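You operate a simulated robot arm through the tools that you are given. There is no shell and no other tool. Be economical: measure what you need, move in short steps, check, and stop when the job is done.

You run a simulated two-armed robot. Do the job below in one go: nothing can be reset, and whatever is moved stays where it is left.

## Task
Take the grey buffer from the top of the steel bench and leave it on the top of the wooden bench.

Only the result counts: the job must be done as asked and must still hold three seconds after the hand-in. Knocking over, shifting, dropping, spilling or breaking anything else fails it.

## Robot
Two 6-joint arms with two-finger parallel grippers on one trunk, on a base that drives. Base frame: it is fixed to the floor where the robot stands at the start and does not move with it; the origin is under the middle of the robot, x ahead of it, y to its left, z up. Units: cm, rad, N and s.
The left shoulder is at the start at [6, 18.7, 114.7], the right one opposite. With the tool pointing down near the work surface each hand reaches from about 26 to 62 cm from the robot's upright axis, wherever it stands, measured 20 degrees to its own side. Places, roughly: top of the wooden bench [50, -200, 80]. Payload 1.57 kg a hand.
The tool frame of a hand sits at the grasp point between the pads (the TCP): z along the fingers, y along the line on which they close. The tips reach 3 cm beyond it. The gripper opens to 11 cm. The fingers are 2.4 cm wide and 1.2 cm thick; the gripper's body (4.8 by 11.2 cm) begins 7.8 cm behind the TCP.
Orientation is told as [roll, pitch, yaw] about the base's x, y, z axes, in that order, counted from this pose: with the fingers straight down and closing along the base's y, the tool's x points along the base's -x, its y along +y and its z along -z.

## Interface
- The arms move only by the tool step_arm. It takes "left_plan", "right_plan" or both (then of equal length, played together; a hand with none holds still); each is a list of rows, each an object of numbers (a shift or turn left out is 0, a gripper value left out holds the last): "wx", "wy", "wz": the turn, a rotation vector about the base's x, y, z in units of 5 degrees (1.0 is 5 degrees); "x", "y", "z": the shift along the base's x, y, z in units of 30 mm (1.0 is 30 mm); "gripper": the gripper command, from -1 (fully open) to 1 (shut), values between in proportion. In form: [{"wx": .., "wy": .., "wz": .., "x": .., "y": .., "z": .., "gripper": ..}, ...]. A call has 1 to 8 rows; each row shifts and turns the commanded pose from where the row before left it. A call with a number of a shift or a turn outside -1 to 1 is refused whole. Rows are played at 5 a second. More than 5 cm and 0.15 rad between two rows, or a gripper value outside its range, and nothing of the call is played. A pose out of reach is approached as far as the arm can. The call stops where the force on the tool passes 40 N (or 10 N more than at its start, if that is more) or the arm is blocked; 0.2 s more then pass. Each finger travels about 15.3 cm/s and halts on what it meets, pressing with about 39 N; the grip force reading is that of the motor and also rises with nothing between the fingers. The clock runs only during rows and for 0.2 s after the last one: add rows that do not move to give the fingers time. The reply holds the time, the measured pose of the TCP, the force on the tool along the base axes, the opening and the grip force, in the units named above and with some noise.
- Cameras (640 x 400 px; columns grow to the right, rows downward): "scene" is now at [1.48, -0.58, 166.72]; the picture's right is [-0.14, -0.99, 0.00], its down [-0.77, 0.11, -0.62] and it looks along [0.62, -0.09, -0.78] (base axes); focal length 275 px, centre (320, 200). "left" rides on the left gripper at [7, -1.6, -14.1] in its tool frame; the picture's right is [0.23, 0.97, 0.00], its down [-0.86, 0.20, -0.48] and it looks along [-0.47, 0.11, 0.88] (tool axes); focal length 222 px, centre (320, 200). "right" rides on the right gripper at [7, 1.6, -14.1] in its tool frame; the picture's right is [-0.23, 0.97, 0.00], its down [-0.86, -0.20, -0.48] and it looks along [-0.47, -0.11, 0.88] (tool axes); focal length 222 px, centre (320, 200). There is no depth. A picture from a camera that has moved, and an enlarged one, comes with that camera's place and axes in the base frame and with its lens. The place of the scene camera against the robot may be out by one fixed shift of up to 2.5 cm in any direction.
- snapshot(camera): a new picture of that camera. It takes no simulated time.
- raise_lower(by): slides the trunk up (or, below 0, down) by that many cm; the arms and the scene camera ride with it, the base frame stays. It gives what a move gives, with no picture.
- drive_base(legs): drives the robot by 1 to 6 legs, each [ahead, left, turn to the left] in cm, cm and rad, along the robot's own axes; the way and the turn of a leg run together, so that a leg with both is an arc; at most 150 cm and 3.142 rad a leg. The arms and the cameras ride along, it lands a little off, and it stops where it bumps. It gives what a move gives.
- pan_tilt(pan, tilt): turns the head with the scene camera to pan (to the left, within 1.501 rad either way) and tilt (down, from -0.506 to 1.204), counted from straight ahead of the robot. It gives what a move gives.
- inspect(camera, box): a new picture of the part [left, top, right, bottom] of that camera's present view, enlarged. It takes no simulated time.
- job_done(): hands the job in; it is judged then, once.

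Go step by step. Nothing tells you exact positions but the pictures and the camera data: compare them with the known pose of the tool, close in by small moves and look again before you grip or let go. The budget is 120 turns and 88 pictures, counting those below and the enlarged ones. Unless the task says otherwise, let go and move clear before handing in, and close with one line.

The tools are called after ">>>" as a command line: name --argument value ..., lists and objects as JSON in quotes. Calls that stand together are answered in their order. step_arm: Moves the arms, as the interface text tells. Its arguments: {"type":"object","properties":{"left_plan":{"type":"array","items":{"type":"object","properties":{"wx":{"type":"number"},"wy":{"type":"number"},"wz":{"type":"number"},"x":{"type":"number"},"y":{"type":"number"},"z":{"type":"number"},"gripper":{"type":"number"}}}},"right_plan":{"type":"array","items":{"type":"object","properties":{"wx":{"type":"number"},"wy":{"type":"number"},"wz":{"type":"number"},"x":{"type":"number"},"y":{"type":"number"},"z":{"type":"number"},"gripper":{"type":"number"}}}}},"required":[]} The other tools are called the same way: raise_lower (by) slides the trunk up or down; drive_base (legs) drives the base; pan_tilt (pan, tilt) turns the head that bears the scene camera; snapshot (camera) takes a picture; inspect (camera, box) takes an enlarged picture of a part of a camera's view; job_done () hands the job in.

At the start:

```text
clock: 0.0
left_tool_pos: [45.55, 24.14, 115.83]
left_ee_rot: [0.0, -0.002, 0.001]
left_contact_force: [-0.2, -1.3, -1.2]
left_width: 11.03
left_finger_force: 0.1
right_tool_pos: [49.05, -20.73, 117.98]
right_ee_rot: [0.001, 0.0, -0.001]
right_contact_force: [-0.1, 0.4, -0.8]
right_width: 11.0
right_finger_force: 0.1
trunk travel left (down, up): [-77.5, 21.5]
robot x, y, heading: [0.01, 0.13, -0.001]
head pan, tilt: [-0.141, 0.895]
```

scene: 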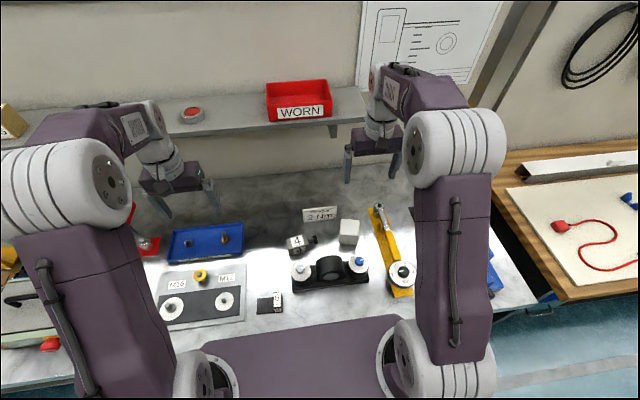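
right: 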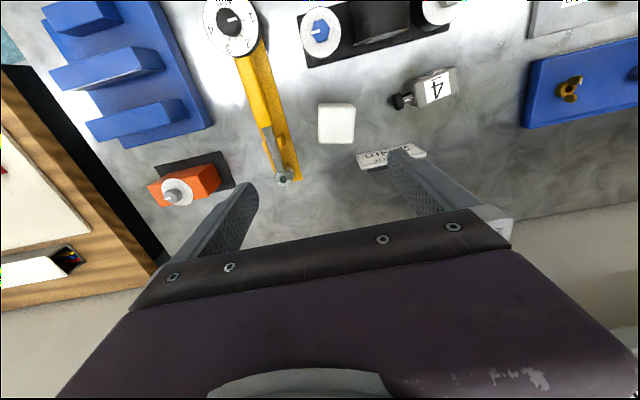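
left: 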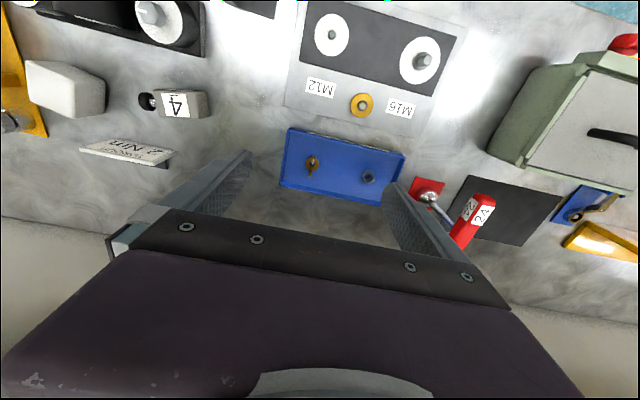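

I see a steel bench with several objects; a light grey cube and a small block marked "4" are candidates for the buffer. I'll take closer looks first.

>>> inspect --camera "scene" --box '[260, 180, 440, 310]'

>>> inspect --camera "right" --box '[200, 0, 500, 190]'

>>> inspect --camera "left" --box '[0, 0, 320, 200]'

```text
3.08 times, centred on (350, 245) of scene
camera zoom: at [1.48, -0.58, 166.72], right [-0.14, -0.99, 0.0], down [-0.77, 0.11, -0.62], along [0.62, -0.09, -0.78], focal length 846 px, centre (228, 62)
```

zoom: 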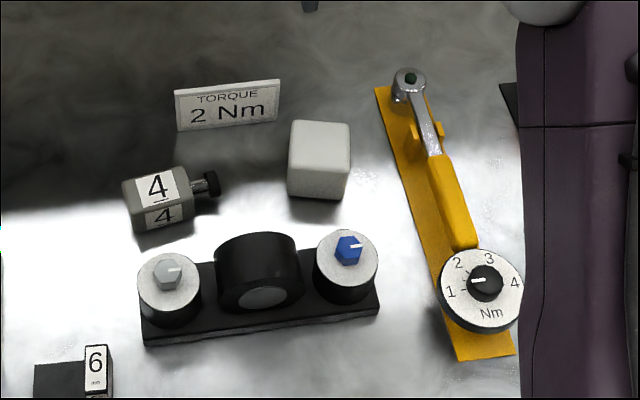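

```text
2.11 times, centred on (350, 95) of right
camera zoom: at [41.96, -19.21, 132.04], right [0.23, 0.97, 0.0], down [0.86, -0.2, 0.48], along [0.47, -0.11, -0.88], focal length 468 px, centre (257, 421)
```

zoom: 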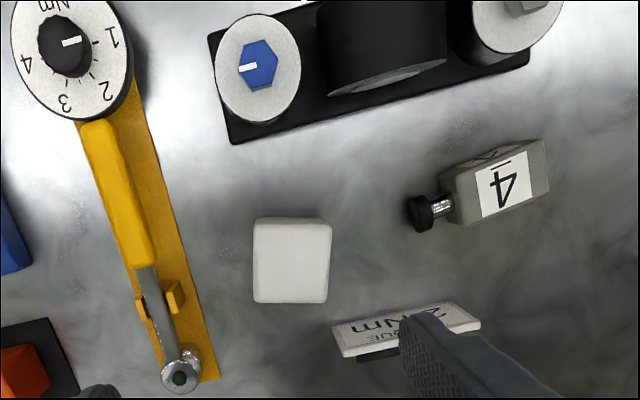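

```text
2.00 times, centred on (160, 100) of left
camera zoom: at [38.66, 22.5, 129.79], right [-0.23, 0.97, 0.0], down [0.85, 0.2, 0.48], along [0.47, 0.11, -0.88], focal length 444 px, centre (640, 400)
```

zoom: 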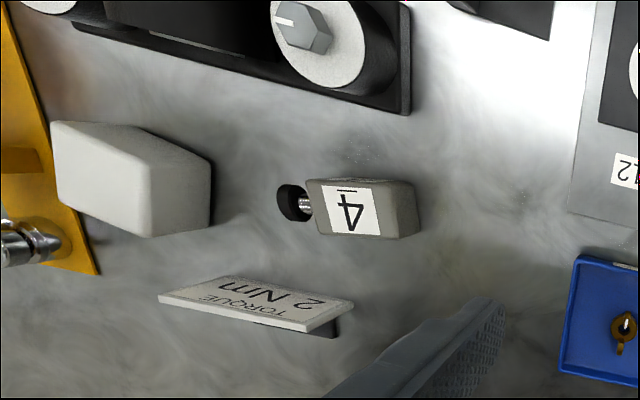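

The block "4" with a rubber-tipped plunger looks like a buffer, while the cube is nearly white and plain. I'll look around the rest of the bench and the wooden bench before choosing.

>>> pan_tilt --pan 0.6 --tilt 0.8

>>> snapshot --camera "scene"

>>> pan_tilt --pan -1.2 --tilt 0.6

>>> snapshot --camera "scene"

>>> inspect --camera "left" --box '[400, 0, 640, 280]'

>>> inspect --camera "right" --box '[0, 0, 320, 290]'

```text
clock: 1.1
left_tool_pos: [45.55, 24.12, 115.75]
left_ee_rot: [0.001, -0.002, -0.001]
left_contact_force: [-0.4, 0.0, 0.5]
left_width: 11.04
left_finger_force: 0.0
right_tool_pos: [49.06, -20.9, 118.06]
right_ee_rot: [-0.001, -0.001, -0.001]
right_contact_force: [0.1, 0.0, 0.7]
right_width: 10.98
right_finger_force: 0.0
trunk travel left (down, up): [-77.5, 21.5]
robot x, y, heading: [-0.56, 0.08, -0.002]
head pan, tilt: [0.6, 0.799]
```

```text
81 pictures are left
camera scene: at [0.64, 5.04, 167.47], right [0.56, -0.83, 0.0], down [-0.59, -0.4, -0.7], along [0.58, 0.39, -0.72], focal length 275 px, centre (320, 200)
```

scene: 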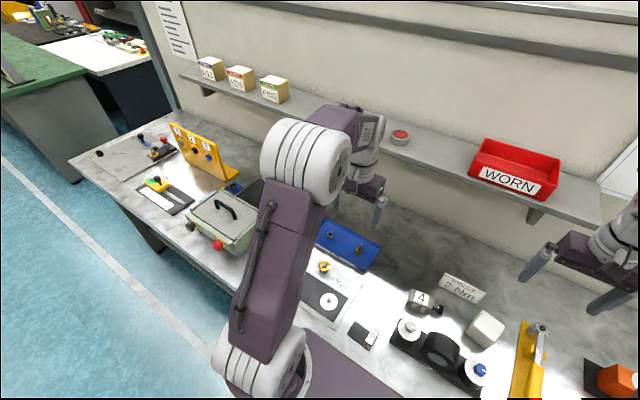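

```text
clock: 2.9
left_tool_pos: [45.56, 24.17, 115.75]
left_ee_rot: [0.0, -0.001, 0.0]
left_contact_force: [-0.2, 0.4, -0.2]
left_width: 11.0
left_finger_force: 0.1
right_tool_pos: [49.11, -20.81, 117.84]
right_ee_rot: [0.0, 0.001, 0.0]
right_contact_force: [-0.1, 0.5, -1.2]
right_width: 11.01
right_finger_force: 0.1
trunk travel left (down, up): [-77.5, 21.5]
robot x, y, heading: [0.29, -0.22, 0.003]
head pan, tilt: [-1.201, 0.6]
```

```text
80 pictures are left
camera scene: at [-2.82, -7.75, 169.16], right [-0.93, -0.36, 0.0], down [-0.2, 0.53, -0.83], along [0.3, -0.77, -0.57], focal length 275 px, centre (320, 200)
```

scene: 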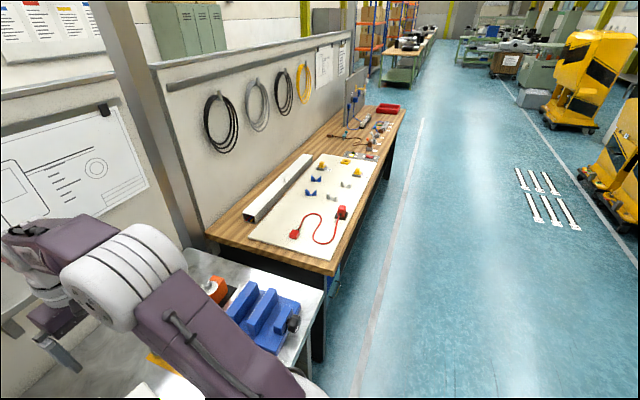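

```text
1.43 times, centred on (520, 140) of left
camera zoom: at [38.66, 22.5, 129.79], right [-0.23, 0.97, 0.0], down [0.85, 0.2, 0.48], along [0.47, 0.11, -0.88], focal length 317 px, centre (34, 286)
```

zoom: 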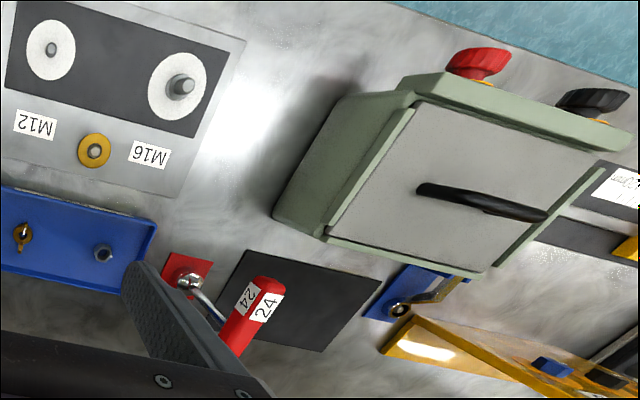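

```text
1.38 times, centred on (160, 145) of right
camera zoom: at [41.96, -19.21, 132.03], right [0.23, 0.97, 0.0], down [0.86, -0.2, 0.48], along [0.47, -0.11, -0.88], focal length 306 px, centre (541, 276)
```

zoom: 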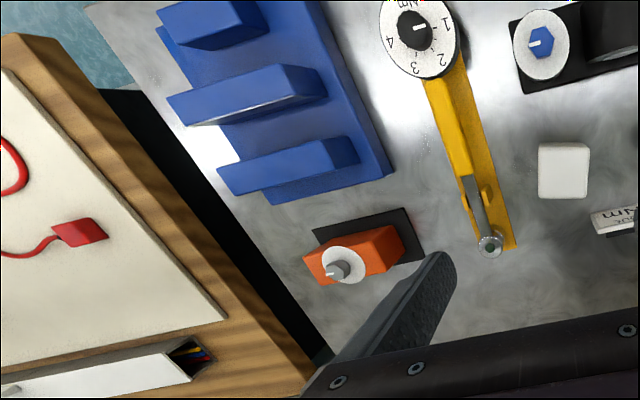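

No other obvious candidate. I'll bring the right wrist camera back and lower for a close view of both candidates.

>>> step_arm --right_plan '[{"x": -1, "y": 0.5}, {"x": -1, "y": 0.5}, {"x": -1, "y": 0.5}, {"x": -1, "y": 0.5, "z": -1}, {"z": -1, "y": 0.5}, {"z": -0.6}]'

>>> snapshot --camera "right"

>>> inspect --camera "right" --box '[240, 50, 540, 240]'

```text
clock: 4.3
left_tool_pos: [45.6, 24.08, 115.72]
left_ee_rot: [0.001, -0.002, 0.0]
left_contact_force: [0.3, 0.4, -0.1]
left_width: 11.0
left_finger_force: 0.0
right_tool_pos: [36.92, -13.48, 109.98]
right_ee_rot: [0.001, 0.003, 0.001]
right_contact_force: [-0.2, -0.6, 0.3]
right_width: 11.01
right_finger_force: 0.0
trunk travel left (down, up): [-77.5, 21.5]
robot x, y, heading: [0.15, -0.21, -0.001]
head pan, tilt: [-1.201, 0.6]
```

```text
77 pictures are left
camera right: at [29.81, -11.72, 124.13], right [0.23, 0.97, 0.0], down [0.86, -0.2, 0.48], along [0.47, -0.11, -0.88], focal length 222 px, centre (320, 200)
```

right: 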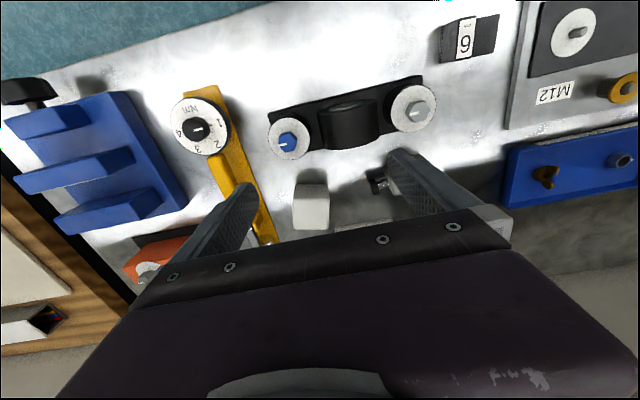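

```text
2.11 times, centred on (390, 145) of right
camera zoom: at [29.81, -11.72, 124.13], right [0.23, 0.97, 0.0], down [0.86, -0.2, 0.48], along [0.47, -0.11, -0.88], focal length 468 px, centre (173, 316)
```

zoom: 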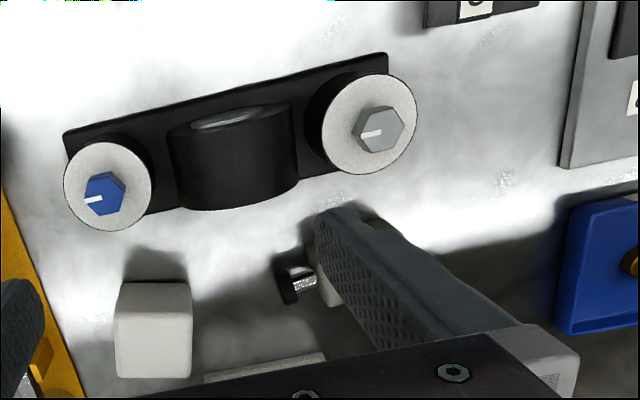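

The picture's top is the robot side, so I move the hand a little forward and lower for the close view.

>>> step_arm --right_plan '[{"x": 1, "y": 0}, {"x": 1, "y": 0}, {"x": 1, "z": -0.6}, {"x": 1, "z": -1}]'

>>> inspect --camera "right" --box '[210, 0, 510, 190]'

>>> pan_tilt --pan -0.2 --tilt 0.95

>>> inspect --camera "scene" --box '[240, 150, 390, 250]'

```text
clock: 5.3
left_tool_pos: [45.72, 24.15, 115.67]
left_ee_rot: [0.0, 0.001, 0.0]
left_contact_force: [-0.8, -0.4, -0.7]
left_width: 10.99
left_finger_force: 0.1
right_tool_pos: [49.09, -13.46, 105.03]
right_ee_rot: [0.0, 0.003, -0.001]
right_contact_force: [0.4, 0.4, -0.4]
right_width: 10.98
right_finger_force: 0.0
trunk travel left (down, up): [-77.5, 21.5]
robot x, y, heading: [-0.08, -0.02, 0.0]
head pan, tilt: [-1.201, 0.6]
```

```text
2.11 times, centred on (360, 95) of right
camera zoom: at [41.97, -11.85, 119.31], right [0.23, 0.97, 0.0], down [0.86, -0.2, 0.48], along [0.46, -0.11, -0.88], focal length 468 px, centre (236, 421)
```

zoom: 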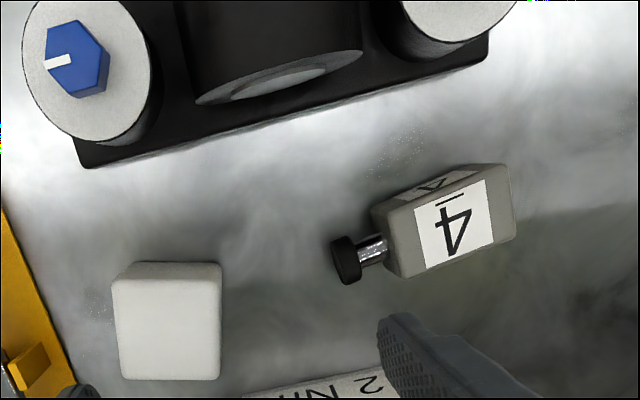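

```text
clock: 6.6
left_tool_pos: [45.65, 24.07, 115.68]
left_ee_rot: [0.0, -0.002, -0.001]
left_contact_force: [0.7, 0.6, 1.1]
left_width: 10.99
left_finger_force: 0.1
right_tool_pos: [48.74, -13.51, 105.39]
right_ee_rot: [0.001, 0.002, -0.001]
right_contact_force: [0.3, 0.0, 0.2]
right_width: 10.98
right_finger_force: 0.0
trunk travel left (down, up): [-77.5, 21.5]
robot x, y, heading: [-0.4, -0.02, -0.004]
head pan, tilt: [-0.201, 0.949]
```

```text
4.00 times, centred on (315, 200) of scene
camera zoom: at [1.13, -0.97, 166.32], right [-0.2, -0.98, 0.0], down [-0.8, 0.16, -0.58], along [0.57, -0.12, -0.81], focal length 1100 px, centre (340, 200)
```

zoom: 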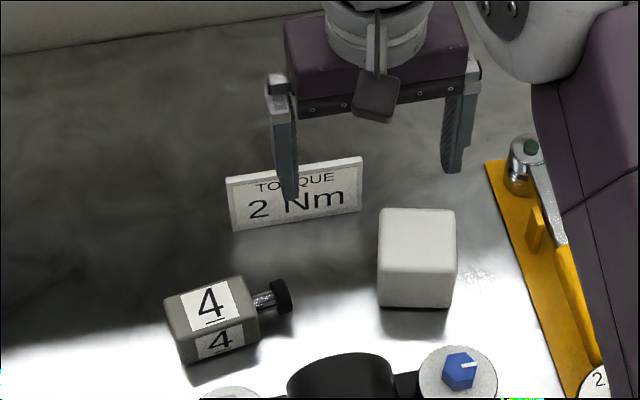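

Still weighing the two candidates; I'll look in detail at the wooden bench for related parts and the orange and red items near by.

>>> pan_tilt --pan -1.2 --tilt 0.5

>>> inspect --camera "scene" --box '[230, 60, 430, 240]'

>>> pan_tilt --pan 0.5 --tilt 0.6

>>> inspect --camera "scene" --box '[60, 100, 260, 300]'

>>> inspect --camera "scene" --box '[220, 260, 460, 400]'

```text
clock: 7.8
left_tool_pos: [45.55, 24.05, 115.76]
left_ee_rot: [0.0, -0.002, -0.001]
left_contact_force: [0.6, 0.7, -0.2]
left_width: 11.0
left_finger_force: 0.2
right_tool_pos: [48.8, -13.59, 105.42]
right_ee_rot: [0.0, 0.0, 0.001]
right_contact_force: [-0.1, -0.7, -0.1]
right_width: 11.03
right_finger_force: 0.1
trunk travel left (down, up): [-77.5, 21.5]
robot x, y, heading: [-0.23, -0.31, -0.003]
head pan, tilt: [-1.201, 0.499]
```

```text
2.22 times, centred on (330, 150) of scene
camera zoom: at [-2.72, -7.99, 170.07], right [-0.93, -0.36, 0.0], down [-0.17, 0.45, -0.88], along [0.32, -0.82, -0.48], focal length 611 px, centre (298, 311)
```

zoom: 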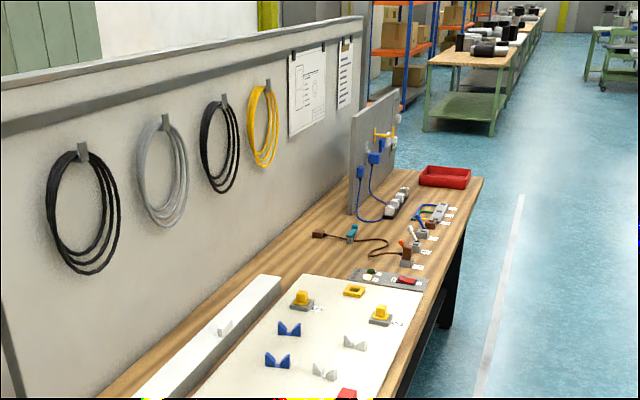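

```text
clock: 9.6
left_tool_pos: [45.62, 24.21, 115.63]
left_ee_rot: [-0.001, 0.0, 0.001]
left_contact_force: [0.1, 1.0, -0.9]
left_width: 11.0
left_finger_force: 0.1
right_tool_pos: [48.78, -13.46, 105.26]
right_ee_rot: [0.0, 0.001, -0.001]
right_contact_force: [0.7, -0.1, -0.1]
right_width: 10.98
right_finger_force: 0.1
trunk travel left (down, up): [-77.5, 21.5]
robot x, y, heading: [-0.22, -0.09, 0.001]
head pan, tilt: [0.499, 0.6]
```

```text
2.00 times, centred on (160, 200) of scene
camera zoom: at [1.74, 4.72, 169.16], right [0.48, -0.88, 0.0], down [-0.5, -0.27, -0.83], along [0.72, 0.39, -0.56], focal length 550 px, centre (640, 200)
```

zoom: 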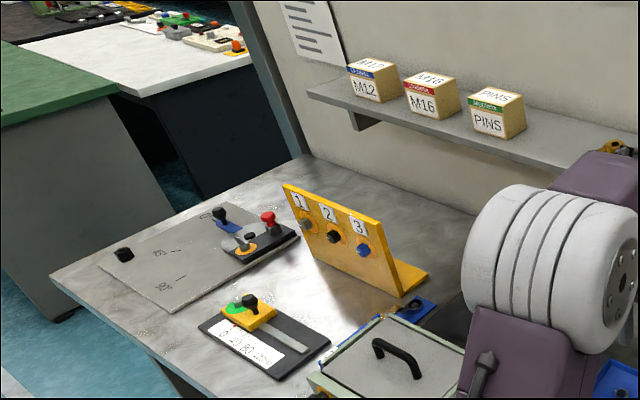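

```text
2.67 times, centred on (340, 330) of scene
camera zoom: at [1.74, 4.72, 169.16], right [0.48, -0.88, 0.0], down [-0.5, -0.27, -0.83], along [0.72, 0.39, -0.56], focal length 733 px, centre (267, -147)
```

zoom: 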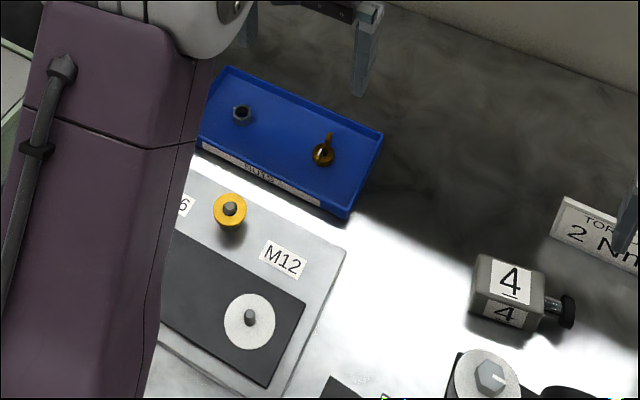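

I'll get closer views of the "24", "6" and "4" items to tell what kinds of things these are.

>>> inspect --camera "left" --box '[400, 150, 520, 260]'

>>> pan_tilt --pan 0.0 --tilt 1.1

>>> snapshot --camera "scene"

>>> snapshot --camera "right"

```text
3.64 times, centred on (460, 205) of left
camera zoom: at [38.66, 22.51, 129.79], right [-0.23, 0.97, 0.0], down [0.85, 0.2, 0.48], along [0.47, 0.11, -0.88], focal length 808 px, centre (-189, 182)
```

zoom: 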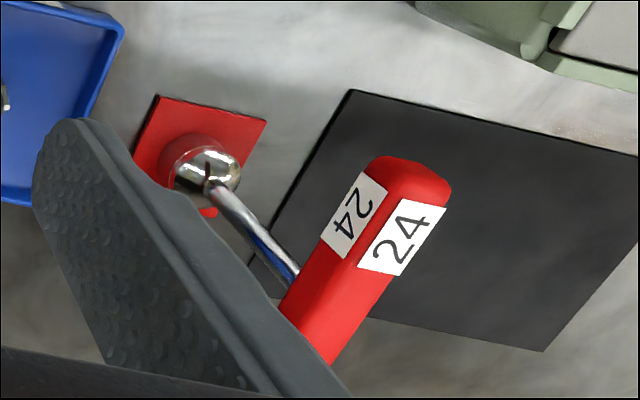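

```text
clock: 10.5
left_tool_pos: [45.55, 24.06, 115.68]
left_ee_rot: [0.001, -0.002, -0.001]
left_contact_force: [-0.8, 0.1, 0.3]
left_width: 11.01
left_finger_force: 0.1
right_tool_pos: [48.82, -13.39, 105.35]
right_ee_rot: [-0.001, 0.0, 0.0]
right_contact_force: [-0.4, -0.2, -0.2]
right_width: 11.02
right_finger_force: 0.0
trunk travel left (down, up): [-77.5, 21.5]
robot x, y, heading: [-0.3, -0.12, -0.001]
head pan, tilt: [0.0, 1.1]
```

```text
69 pictures are left
camera scene: at [0.29, 0.51, 165.31], right [0.0, -1.0, 0.0], down [-0.89, 0.0, -0.45], along [0.45, 0.0, -0.89], focal length 275 px, centre (320, 200)
```

scene: 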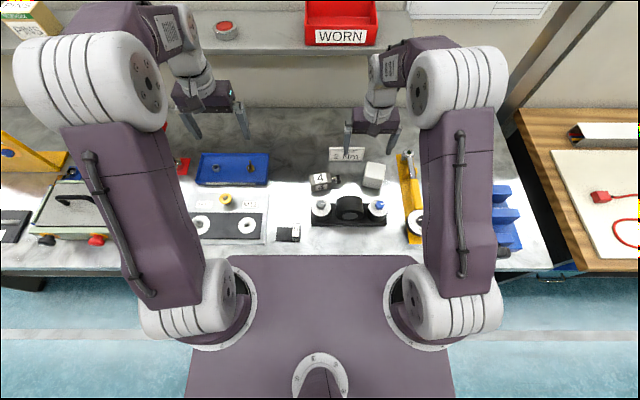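

```text
68 pictures are left
camera right: at [41.7, -11.81, 119.45], right [0.23, 0.97, 0.0], down [0.86, -0.2, 0.48], along [0.47, -0.11, -0.88], focal length 222 px, centre (320, 200)
```

right: 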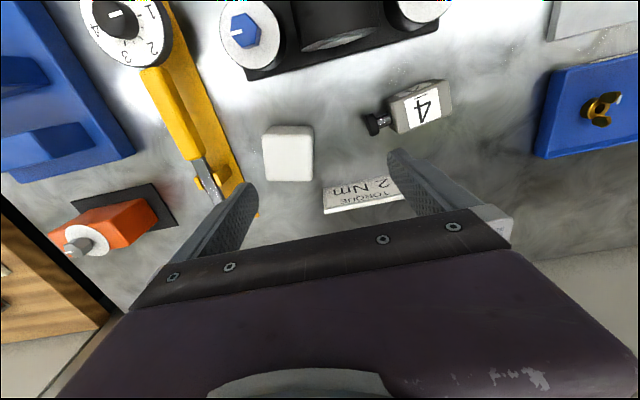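

>>> inspect --camera "scene" --box '[265, 160, 345, 250]'

>>> inspect --camera "right" --box '[350, 60, 470, 150]'

>>> inspect --camera "right" --box '[230, 100, 350, 200]'

```text
4.44 times, centred on (305, 205) of scene
camera zoom: at [0.29, 0.51, 165.31], right [0.0, -1.0, 0.0], down [-0.89, 0.0, -0.45], along [0.45, 0.0, -0.89], focal length 1222 px, centre (387, 178)
```

zoom: 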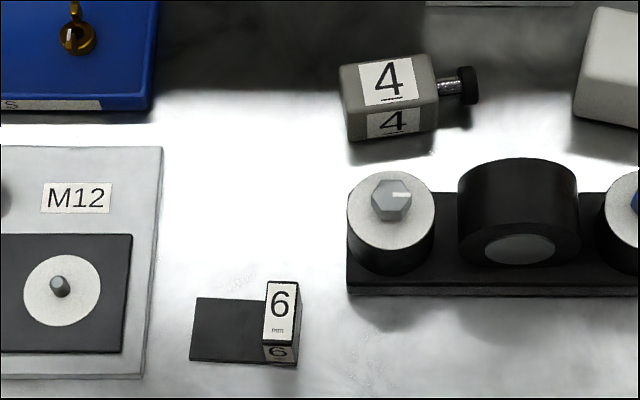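

```text
4.44 times, centred on (410, 105) of right
camera zoom: at [41.7, -11.81, 119.45], right [0.23, 0.97, 0.0], down [0.86, -0.2, 0.48], along [0.47, -0.11, -0.88], focal length 987 px, centre (-80, 622)
```

zoom: 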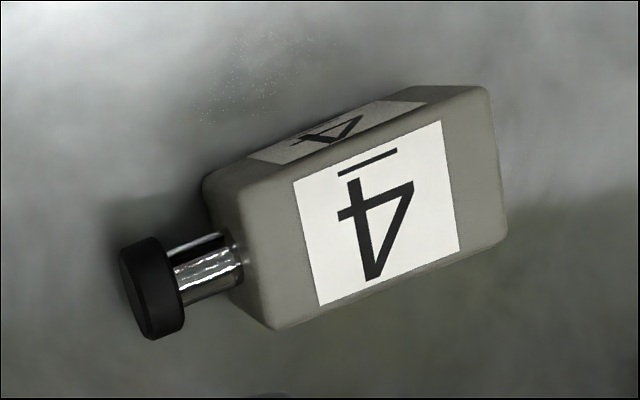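

```text
4.00 times, centred on (290, 150) of right
camera zoom: at [41.7, -11.81, 119.45], right [0.23, 0.97, 0.0], down [0.86, -0.2, 0.48], along [0.47, -0.11, -0.88], focal length 888 px, centre (440, 400)
```

zoom: 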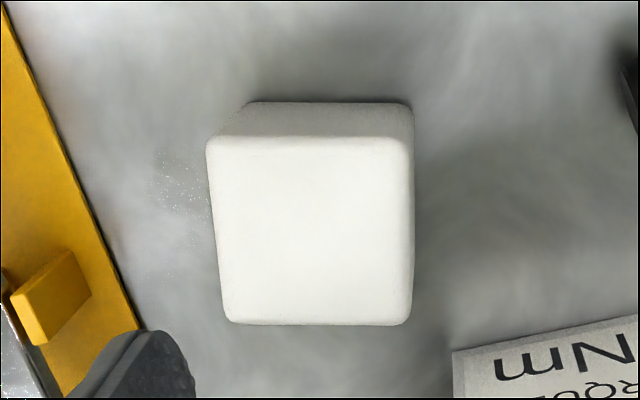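

The light cube is plain white; the grey body "4" with a steel rod and rubber pad is a real buffer, so I take that. By triangulation its top is at about [47.9, 0.0, 89.4], the long axis about 7° off y, so I turn the right gripper about -83° to close across its width.

>>> step_arm --right_plan '[{"wz": -1, "y": 0.5}, {"wz": -1, "y": 0.5}, {"wz": -1, "y": 0.5}, {"wz": -1, "y": 0.5}, {"wz": -1, "y": 0.5}, {"wz": -1, "y": 0.5}, {"wz": -1, "y": 0.5}, {"wz": -1, "y": 0.5}]'

>>> step_arm --right_plan '[{"wz": -1, "y": 0.47, "x": -0.15}, {"wz": -1, "x": -0.15}, {"wz": -1}, {"wz": -1}, {"wz": -1}, {"wz": -1}, {"wz": -1}, {"wz": -1}]'

>>> step_arm --right_plan '[{"wz": -0.56, "gripper": -0.27}, {}]'

>>> snapshot --camera "right"

```text
clock: 12.3
left_tool_pos: [45.65, 24.18, 115.73]
left_ee_rot: [0.002, -0.002, 0.0]
left_contact_force: [-0.1, -0.2, 0.3]
left_width: 11.0
left_finger_force: 0.1
right_tool_pos: [48.9, -1.51, 105.28]
right_ee_rot: [-0.001, 0.001, -0.699]
right_contact_force: [0.6, 0.5, -0.4]
right_width: 10.98
right_finger_force: 0.1
trunk travel left (down, up): [-77.5, 21.5]
robot x, y, heading: [0.14, -0.31, -0.003]
head pan, tilt: [0.0, 1.1]
```

```text
clock: 14.1
left_tool_pos: [45.56, 24.14, 115.68]
left_ee_rot: [0.001, -0.002, 0.001]
left_contact_force: [-0.2, 0.2, -0.2]
left_width: 11.02
left_finger_force: 0.2
right_tool_pos: [48.1, 0.15, 105.29]
right_ee_rot: [-0.001, 0.0, -1.398]
right_contact_force: [-0.5, -0.2, -0.2]
right_width: 11.01
right_finger_force: 0.0
trunk travel left (down, up): [-77.5, 21.5]
robot x, y, heading: [-0.07, 0.17, -0.0]
head pan, tilt: [0.0, 1.1]
```

```text
clock: 14.7
left_tool_pos: [45.6, 24.09, 115.73]
left_ee_rot: [0.0, -0.001, 0.0]
left_contact_force: [-0.3, 0.7, 0.3]
left_width: 10.99
left_finger_force: 0.0
right_tool_pos: [48.21, 0.05, 105.36]
right_ee_rot: [0.001, 0.0, -1.445]
right_contact_force: [-0.3, -0.7, 0.0]
right_width: 7.02
right_finger_force: 0.0
trunk travel left (down, up): [-77.5, 21.5]
robot x, y, heading: [-0.2, 0.08, -0.001]
head pan, tilt: [0.0, 1.1]
```

```text
64 pictures are left
camera right: at [48.79, 7.18, 119.42], right [0.99, -0.1, 0.0], down [-0.09, -0.87, 0.48], along [-0.05, -0.48, -0.88], focal length 222 px, centre (320, 200)
```

right: 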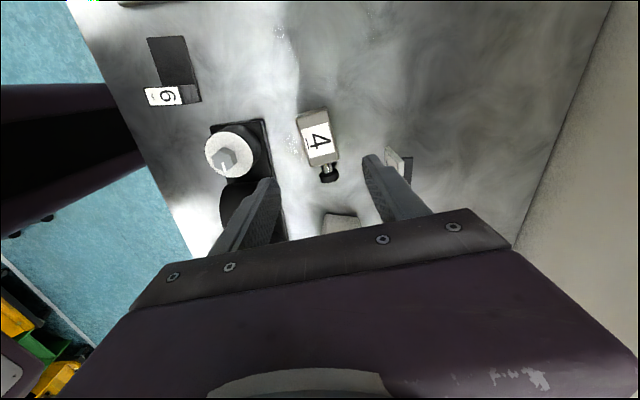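

The block sits centred under the gripper; I zoom to verify its angle and height.

>>> inspect --camera "right" --box '[270, 90, 370, 190]'

```text
4.00 times, centred on (320, 140) of right
camera zoom: at [48.79, 7.18, 119.42], right [0.99, -0.1, 0.0], down [-0.09, -0.87, 0.48], along [-0.05, -0.48, -0.88], focal length 888 px, centre (320, 440)
```

zoom: 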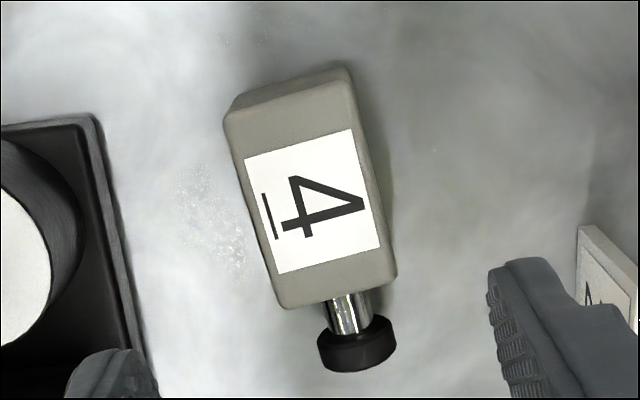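

Block axis is about 8.6°; a small trim, then I descend most of the way and look.

>>> step_arm --right_plan '[{"wz": 0.28, "x": -0.1, "y": -0.07, "z": -1}, {"z": -1}, {"z": -1}, {"z": -0.7}]'

>>> snapshot --camera "right"

```text
clock: 15.7
left_tool_pos: [45.66, 24.14, 115.63]
left_ee_rot: [0.001, -0.001, 0.0]
left_contact_force: [0.7, -0.3, -0.1]
left_width: 10.97
left_finger_force: 0.1
right_tool_pos: [47.73, -0.09, 94.16]
right_ee_rot: [0.001, 0.0, -1.422]
right_contact_force: [-0.2, 0.8, -0.2]
right_width: 7.0
right_finger_force: 0.1
trunk travel left (down, up): [-77.5, 21.5]
robot x, y, heading: [0.22, 0.14, 0.002]
head pan, tilt: [0.0, 1.1]
```

```text
62 pictures are left
camera right: at [48.16, 7.13, 108.32], right [1.0, -0.08, 0.0], down [-0.07, -0.88, 0.48], along [-0.04, -0.48, -0.88], focal length 222 px, centre (320, 200)
```

right: 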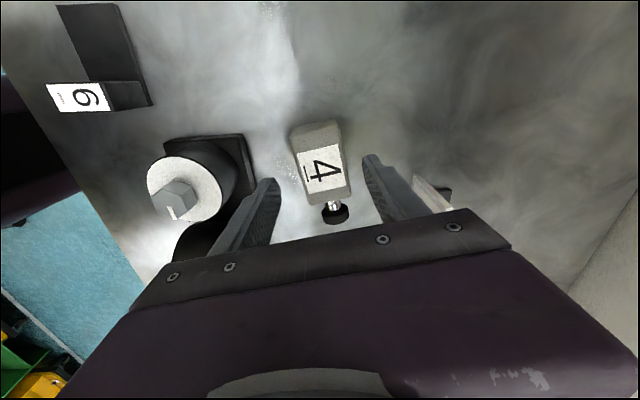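

Aligned. Descend to finger tips just above the bench, then close.

>>> step_arm --right_plan '[{"z": -1}, {"z": -0.75}, {}]'

>>> snapshot --camera "right"

```text
clock: 16.5
left_tool_pos: [45.57, 24.19, 115.8]
left_ee_rot: [0.001, -0.004, -0.001]
left_contact_force: [0.0, 0.2, 0.2]
left_width: 11.01
left_finger_force: 0.1
right_tool_pos: [47.73, -0.1, 88.78]
right_ee_rot: [-0.001, 0.001, -1.421]
right_contact_force: [0.1, 0.9, -0.1]
right_width: 6.99
right_finger_force: 0.1
trunk travel left (down, up): [-77.5, 21.5]
robot x, y, heading: [0.08, -0.06, 0.002]
head pan, tilt: [0.0, 1.1]
```

```text
61 pictures are left
camera right: at [48.08, 7.03, 102.97], right [1.0, -0.08, 0.0], down [-0.07, -0.88, 0.48], along [-0.04, -0.48, -0.88], focal length 222 px, centre (320, 200)
```

right: 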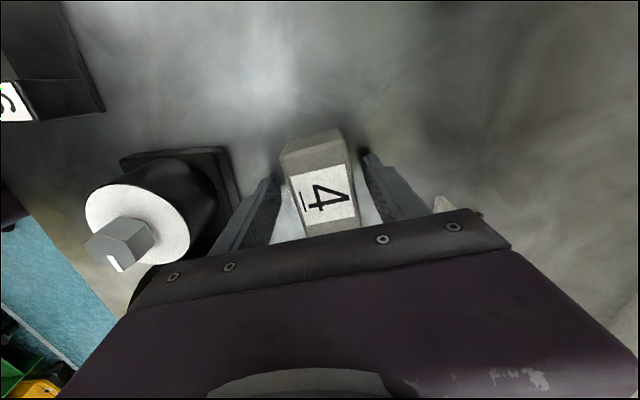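

The fingers straddle the block with clear gaps. Close gently and let it settle.

>>> step_arm --right_plan '[{"gripper": 0.1}, {"gripper": 0.5}, {"gripper": 1}, {}, {}]'

>>> step_arm --right_plan '[{"z": 0.5}, {"z": 1}, {}]'

>>> snapshot --camera "right"

```text
clock: 17.7
left_tool_pos: [45.59, 24.08, 115.7]
left_ee_rot: [-0.001, -0.001, 0.002]
left_contact_force: [0.3, 0.2, -0.5]
left_width: 11.02
left_finger_force: 0.0
right_tool_pos: [47.54, -0.2, 88.77]
right_ee_rot: [-0.001, 0.001, -1.421]
right_contact_force: [0.1, 0.7, -0.1]
right_width: 4.37
right_finger_force: 38.9
trunk travel left (down, up): [-77.5, 21.5]
robot x, y, heading: [0.14, -0.05, 0.005]
head pan, tilt: [0.0, 1.1]
```

```text
clock: 18.5
left_tool_pos: [45.64, 24.05, 115.71]
left_ee_rot: [0.0, -0.001, 0.0]
left_contact_force: [0.8, -0.7, -0.1]
left_width: 11.01
left_finger_force: 0.1
right_tool_pos: [47.61, -0.14, 93.42]
right_ee_rot: [0.0, 0.0, -1.421]
right_contact_force: [0.9, -0.3, 0.2]
right_width: 0.0
right_finger_force: 21.4
trunk travel left (down, up): [-77.5, 21.5]
robot x, y, heading: [0.25, -0.38, 0.003]
head pan, tilt: [0.0, 1.1]
```

```text
60 pictures are left
camera right: at [48.0, 7.09, 107.46], right [1.0, -0.08, 0.0], down [-0.07, -0.88, 0.48], along [-0.04, -0.48, -0.88], focal length 222 px, centre (320, 200)
```

right: 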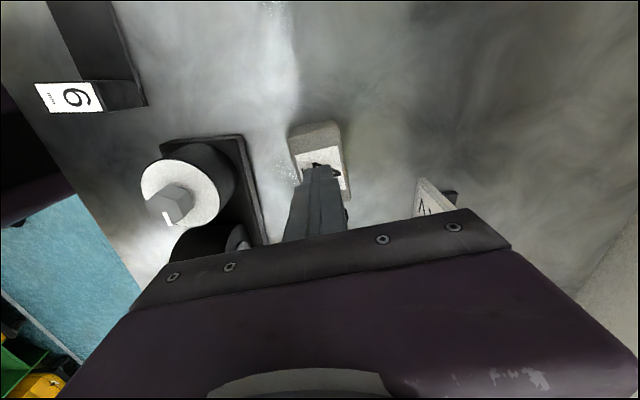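

The fingers slipped off the block while lifting: it stayed put. I'll check from above, then re-grip and lift by a tiny amount while reading the force.

>>> inspect --camera "scene" --box '[270, 130, 410, 240]'

>>> step_arm --right_plan '[{"z": 0.5}, {"z": 0.5, "gripper": -0.27}, {}]'

>>> inspect --camera "right" --box '[250, 90, 400, 240]'

```text
3.64 times, centred on (340, 185) of scene
camera zoom: at [0.35, 0.5, 165.3], right [0.0, -1.0, 0.0], down [-0.89, 0.0, -0.45], along [0.45, 0.0, -0.89], focal length 1000 px, centre (247, 254)
```

zoom: 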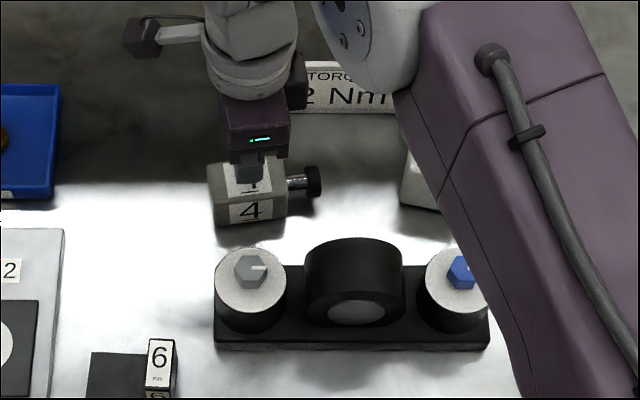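

```text
clock: 19.3
left_tool_pos: [45.7, 24.18, 115.65]
left_ee_rot: [0.0, -0.001, 0.0]
left_contact_force: [0.2, 0.1, 0.2]
left_width: 11.01
left_finger_force: 0.1
right_tool_pos: [47.87, -0.3, 96.35]
right_ee_rot: [-0.001, 0.0, -1.421]
right_contact_force: [-0.1, -0.6, 0.2]
right_width: 6.97
right_finger_force: 0.1
trunk travel left (down, up): [-77.5, 21.5]
robot x, y, heading: [0.04, 0.05, -0.0]
head pan, tilt: [0.0, 1.1]
```

```text
2.67 times, centred on (325, 165) of right
camera zoom: at [48.26, 7.05, 110.61], right [1.0, -0.08, 0.0], down [-0.07, -0.88, 0.48], along [-0.04, -0.48, -0.88], focal length 592 px, centre (307, 293)
```

zoom: 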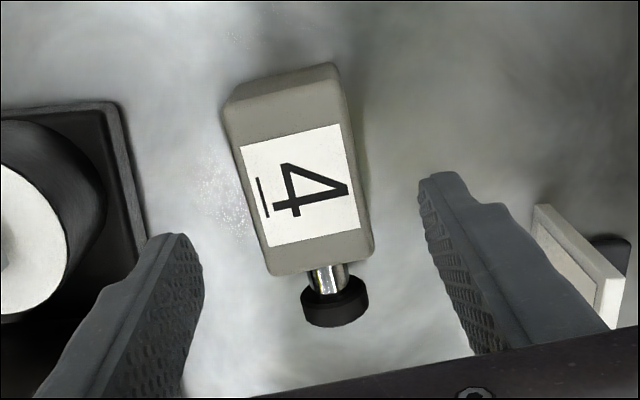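

Block is where it was. Re-grip and lift only a few millimetres at a time, reading the load.

>>> step_arm --right_plan '[{"z": -1}, {"z": -1}, {"z": -0.58}, {}, {"gripper": 0.2}, {"gripper": 1}, {}, {}]'

>>> step_arm --right_plan '[{"z": 0.1}]'

>>> step_arm --right_plan '[{"z": 0.1}]'

```text
clock: 21.1
left_tool_pos: [45.56, 24.05, 115.64]
left_ee_rot: [0.001, -0.002, 0.001]
left_contact_force: [0.1, 1.6, 0.4]
left_width: 11.01
left_finger_force: 0.1
right_tool_pos: [47.84, 0.04, 88.64]
right_ee_rot: [-0.001, 0.0, -1.421]
right_contact_force: [0.2, 0.2, -0.1]
right_width: 4.37
right_finger_force: 38.8
trunk travel left (down, up): [-77.5, 21.5]
robot x, y, heading: [-0.23, -0.18, 0.001]
head pan, tilt: [0.0, 1.1]
```

```text
clock: 21.5
left_tool_pos: [45.57, 24.14, 115.69]
left_ee_rot: [0.0, -0.001, 0.001]
left_contact_force: [-0.4, 0.3, -0.4]
left_width: 10.98
left_finger_force: 0.0
right_tool_pos: [47.72, -0.08, 88.84]
right_ee_rot: [0.0, 0.0, -1.42]
right_contact_force: [-0.1, 0.3, -2.9]
right_width: 4.36
right_finger_force: 39.1
trunk travel left (down, up): [-77.5, 21.5]
robot x, y, heading: [-0.24, -0.16, 0.002]
head pan, tilt: [0.0, 1.1]
```

```text
clock: 21.9
left_tool_pos: [45.62, 24.16, 115.63]
left_ee_rot: [-0.001, -0.002, 0.001]
left_contact_force: [0.5, -0.5, -0.1]
left_width: 11.01
left_finger_force: 0.1
right_tool_pos: [47.81, -0.06, 89.34]
right_ee_rot: [-0.001, 0.0, -1.42]
right_contact_force: [-0.2, -0.3, -3.8]
right_width: 4.36
right_finger_force: 39.0
trunk travel left (down, up): [-77.5, 21.5]
robot x, y, heading: [0.27, -0.18, -0.006]
head pan, tilt: [0.0, 1.1]
```

The force reads about 4 N, a light load; let me see if it has actually lifted.

>>> step_arm --right_plan '[{"z": 0.1}, {"z": 0.1}]'

>>> inspect --camera "right" --box '[250, 90, 400, 240]'

>>> inspect --camera "scene" --box '[300, 150, 360, 200]'

```text
clock: 22.5
left_tool_pos: [45.7, 24.09, 115.67]
left_ee_rot: [-0.001, -0.002, 0.0]
left_contact_force: [-0.2, 0.1, 0.7]
left_width: 10.98
left_finger_force: 0.1
right_tool_pos: [47.88, 0.01, 90.0]
right_ee_rot: [-0.002, 0.001, -1.422]
right_contact_force: [-0.1, -0.6, -3.7]
right_width: 4.39
right_finger_force: 39.4
trunk travel left (down, up): [-77.5, 21.5]
robot x, y, heading: [-0.07, 0.05, -0.002]
head pan, tilt: [0.0, 1.1]
```

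```text
2.67 times, centred on (325, 165) of right
camera zoom: at [48.38, 7.17, 104.02], right [1.0, -0.08, 0.0], down [-0.07, -0.88, 0.48], along [-0.04, -0.48, -0.88], focal length 592 px, centre (307, 293)
```

zoom: 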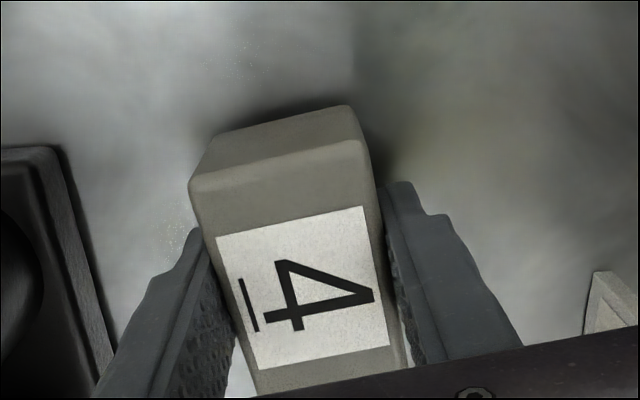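

```text
8.00 times, centred on (330, 175) of scene
camera zoom: at [0.33, 0.5, 165.3], right [0.0, -1.0, 0.0], down [-0.89, 0.0, -0.45], along [0.45, 0.0, -0.89], focal length 2200 px, centre (240, 400)
```

zoom: 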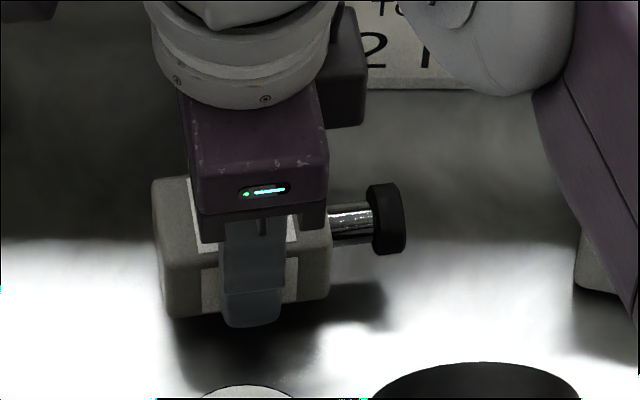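

It is lifted, relative pose unchanged. The slip seems tied to speed, so I test by holding a while and lifting slowly.

>>> step_arm --right_plan '[{}, {}, {}, {}, {}, {}, {}, {}]'

>>> inspect --camera "right" --box '[250, 90, 400, 240]'

>>> step_arm --right_plan '[{"z": 0.1}, {"z": 0.1}, {"z": 0.1}, {"z": 0.1}, {"z": 0.1}]'

>>> inspect --camera "right" --box '[250, 90, 400, 240]'

```text
clock: 24.3
left_tool_pos: [45.68, 24.2, 115.73]
left_ee_rot: [-0.002, -0.002, 0.0]
left_contact_force: [-0.5, -0.2, 0.6]
left_width: 10.98
left_finger_force: 0.1
right_tool_pos: [47.86, -0.0, 89.91]
right_ee_rot: [0.001, -0.001, -1.421]
right_contact_force: [0.1, 0.4, -3.6]
right_width: 4.37
right_finger_force: 39.2
trunk travel left (down, up): [-77.5, 21.5]
robot x, y, heading: [-0.03, -0.31, -0.001]
head pan, tilt: [0.0, 1.1]
```

```text
2.67 times, centred on (325, 165) of right
camera zoom: at [48.39, 7.17, 104.02], right [1.0, -0.08, 0.0], down [-0.07, -0.88, 0.48], along [-0.04, -0.48, -0.88], focal length 592 px, centre (307, 293)
```

zoom: 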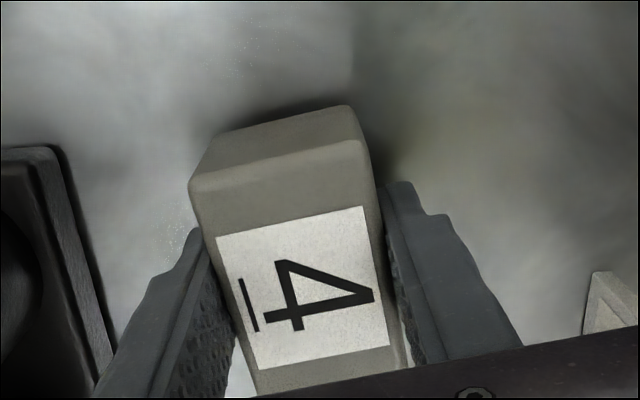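

```text
clock: 25.5
left_tool_pos: [45.49, 24.11, 115.71]
left_ee_rot: [0.0, -0.001, 0.001]
left_contact_force: [0.4, 0.4, 0.4]
left_width: 10.97
left_finger_force: 0.0
right_tool_pos: [47.86, -0.1, 91.37]
right_ee_rot: [0.002, 0.0, -1.421]
right_contact_force: [0.8, 0.0, -3.4]
right_width: 4.34
right_finger_force: 38.9
trunk travel left (down, up): [-77.5, 21.5]
robot x, y, heading: [0.16, 0.1, 0.001]
head pan, tilt: [0.0, 1.1]
```

```text
2.67 times, centred on (325, 165) of right
camera zoom: at [48.32, 7.05, 105.47], right [1.0, -0.08, 0.0], down [-0.07, -0.88, 0.48], along [-0.04, -0.48, -0.88], focal length 592 px, centre (307, 293)
```

zoom: 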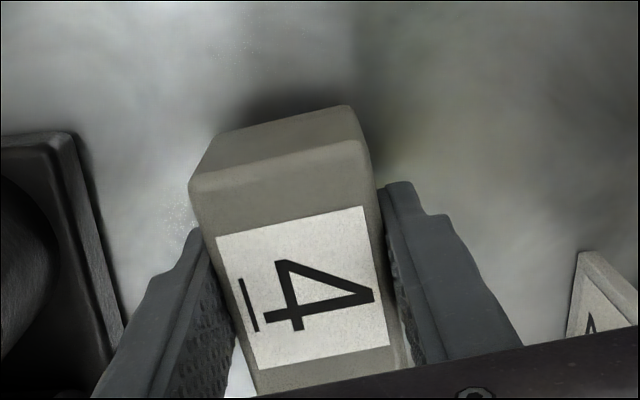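

Slow moves hold well (about 0.37 kg, no creep). I raise it gradually with slightly faster rows to learn what the grip stands.

>>> step_arm --right_plan '[{"z": 0.15}, {"z": 0.2}, {"z": 0.2}, {"z": 0.15}, {}]'

>>> inspect --camera "right" --box '[250, 90, 400, 240]'

```text
clock: 26.7
left_tool_pos: [45.66, 24.13, 115.75]
left_ee_rot: [0.0, -0.002, 0.0]
left_contact_force: [-0.2, -0.6, 0.2]
left_width: 10.98
left_finger_force: 0.0
right_tool_pos: [47.9, -0.22, 93.63]
right_ee_rot: [0.0, 0.0, -1.422]
right_contact_force: [-0.2, -0.3, -2.2]
right_width: 4.39
right_finger_force: 38.7
trunk travel left (down, up): [-77.5, 21.5]
robot x, y, heading: [0.19, 0.2, 0.001]
head pan, tilt: [0.0, 1.1]
```

```text
2.67 times, centred on (325, 165) of right
camera zoom: at [48.33, 6.97, 107.7], right [1.0, -0.08, 0.0], down [-0.07, -0.88, 0.48], along [-0.04, -0.48, -0.88], focal length 592 px, centre (307, 293)
```

zoom: 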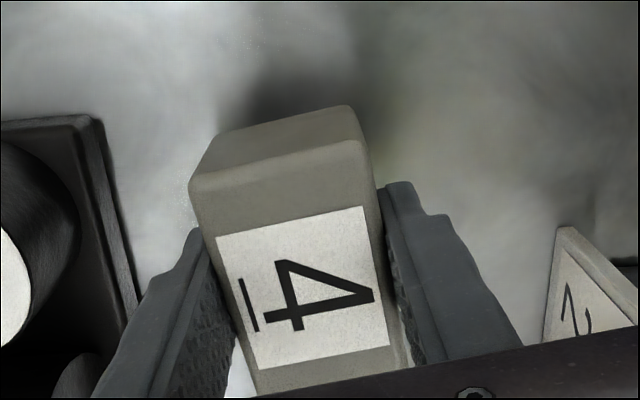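

Still firm. Continue up with a gentle ramp.

>>> step_arm --right_plan '[{"z": 0.15}, {"z": 0.25}, {"z": 0.3}, {"z": 0.3}, {"z": 0.3}, {"z": 0.3}, {"z": 0.2}, {"z": 0.1}]'

>>> inspect --camera "right" --box '[250, 90, 400, 240]'

```text
clock: 28.5
left_tool_pos: [45.75, 24.15, 115.55]
left_ee_rot: [0.0, -0.002, 0.002]
left_contact_force: [0.0, -0.1, -0.8]
left_width: 11.0
left_finger_force: 0.1
right_tool_pos: [47.85, -0.07, 99.22]
right_ee_rot: [0.0, 0.0, -1.421]
right_contact_force: [-0.5, -0.5, -3.0]
right_width: 4.4
right_finger_force: 38.6
trunk travel left (down, up): [-77.5, 21.5]
robot x, y, heading: [-0.35, -0.1, 0.003]
head pan, tilt: [0.0, 1.1]
```

```text
2.67 times, centred on (325, 165) of right
camera zoom: at [48.34, 7.04, 113.3], right [1.0, -0.08, 0.0], down [-0.07, -0.88, 0.48], along [-0.04, -0.48, -0.88], focal length 592 px, centre (307, 293)
```

zoom: 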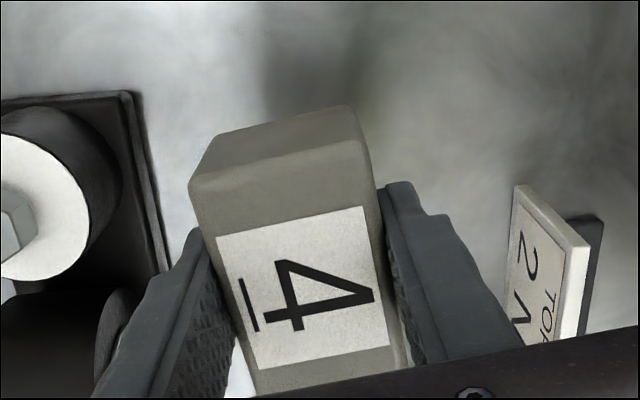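

Holding well. Raise further so it clears everything on the benches, then survey the route to the wooden bench.

>>> step_arm --right_plan '[{"z": 0.2}, {"z": 0.4}, {"z": 0.5}, {"z": 0.5}, {"z": 0.5}, {"z": 0.5}, {"z": 0.5}, {"z": 0.3}]'

>>> pan_tilt --pan -1.1 --tilt 0.6

>>> snapshot --camera "scene"

>>> snapshot --camera "right"

```text
clock: 30.3
left_tool_pos: [45.69, 24.11, 115.75]
left_ee_rot: [0.001, -0.002, 0.0]
left_contact_force: [-0.3, -0.1, -0.4]
left_width: 10.98
left_finger_force: 0.1
right_tool_pos: [48.03, -0.29, 109.35]
right_ee_rot: [0.001, -0.001, -1.419]
right_contact_force: [-0.1, 0.0, -2.9]
right_width: 4.37
right_finger_force: 38.7
trunk travel left (down, up): [-77.5, 21.5]
robot x, y, heading: [-0.04, -0.06, 0.001]
head pan, tilt: [0.0, 1.1]
```

```text
clock: 31.6
left_tool_pos: [45.62, 24.15, 115.62]
left_ee_rot: [0.001, -0.001, 0.0]
left_contact_force: [0.0, -0.4, 0.4]
left_width: 10.99
left_finger_force: 0.1
right_tool_pos: [47.94, -0.34, 109.43]
right_ee_rot: [-0.001, -0.001, -1.421]
right_contact_force: [0.4, 0.2, -2.5]
right_width: 4.36
right_finger_force: 38.9
trunk travel left (down, up): [-77.5, 21.5]
robot x, y, heading: [-0.11, 0.15, 0.002]
head pan, tilt: [-1.1, 0.6]
```

```text
51 pictures are left
camera scene: at [-1.95, -7.37, 169.16], right [-0.89, -0.45, 0.0], down [-0.26, 0.5, -0.82], along [0.37, -0.73, -0.57], focal length 275 px, centre (320, 200)
```

scene: 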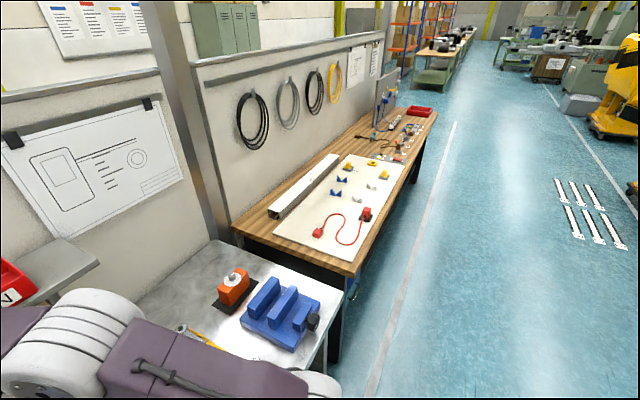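

```text
50 pictures are left
camera right: at [48.43, 6.92, 123.53], right [1.0, -0.08, 0.0], down [-0.07, -0.88, 0.48], along [-0.04, -0.48, -0.88], focal length 222 px, centre (320, 200)
```

right: 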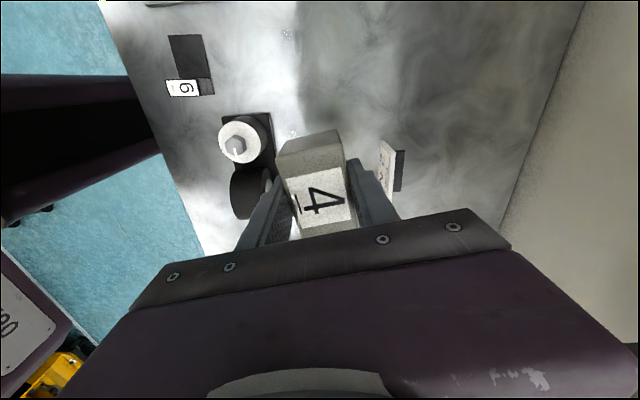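

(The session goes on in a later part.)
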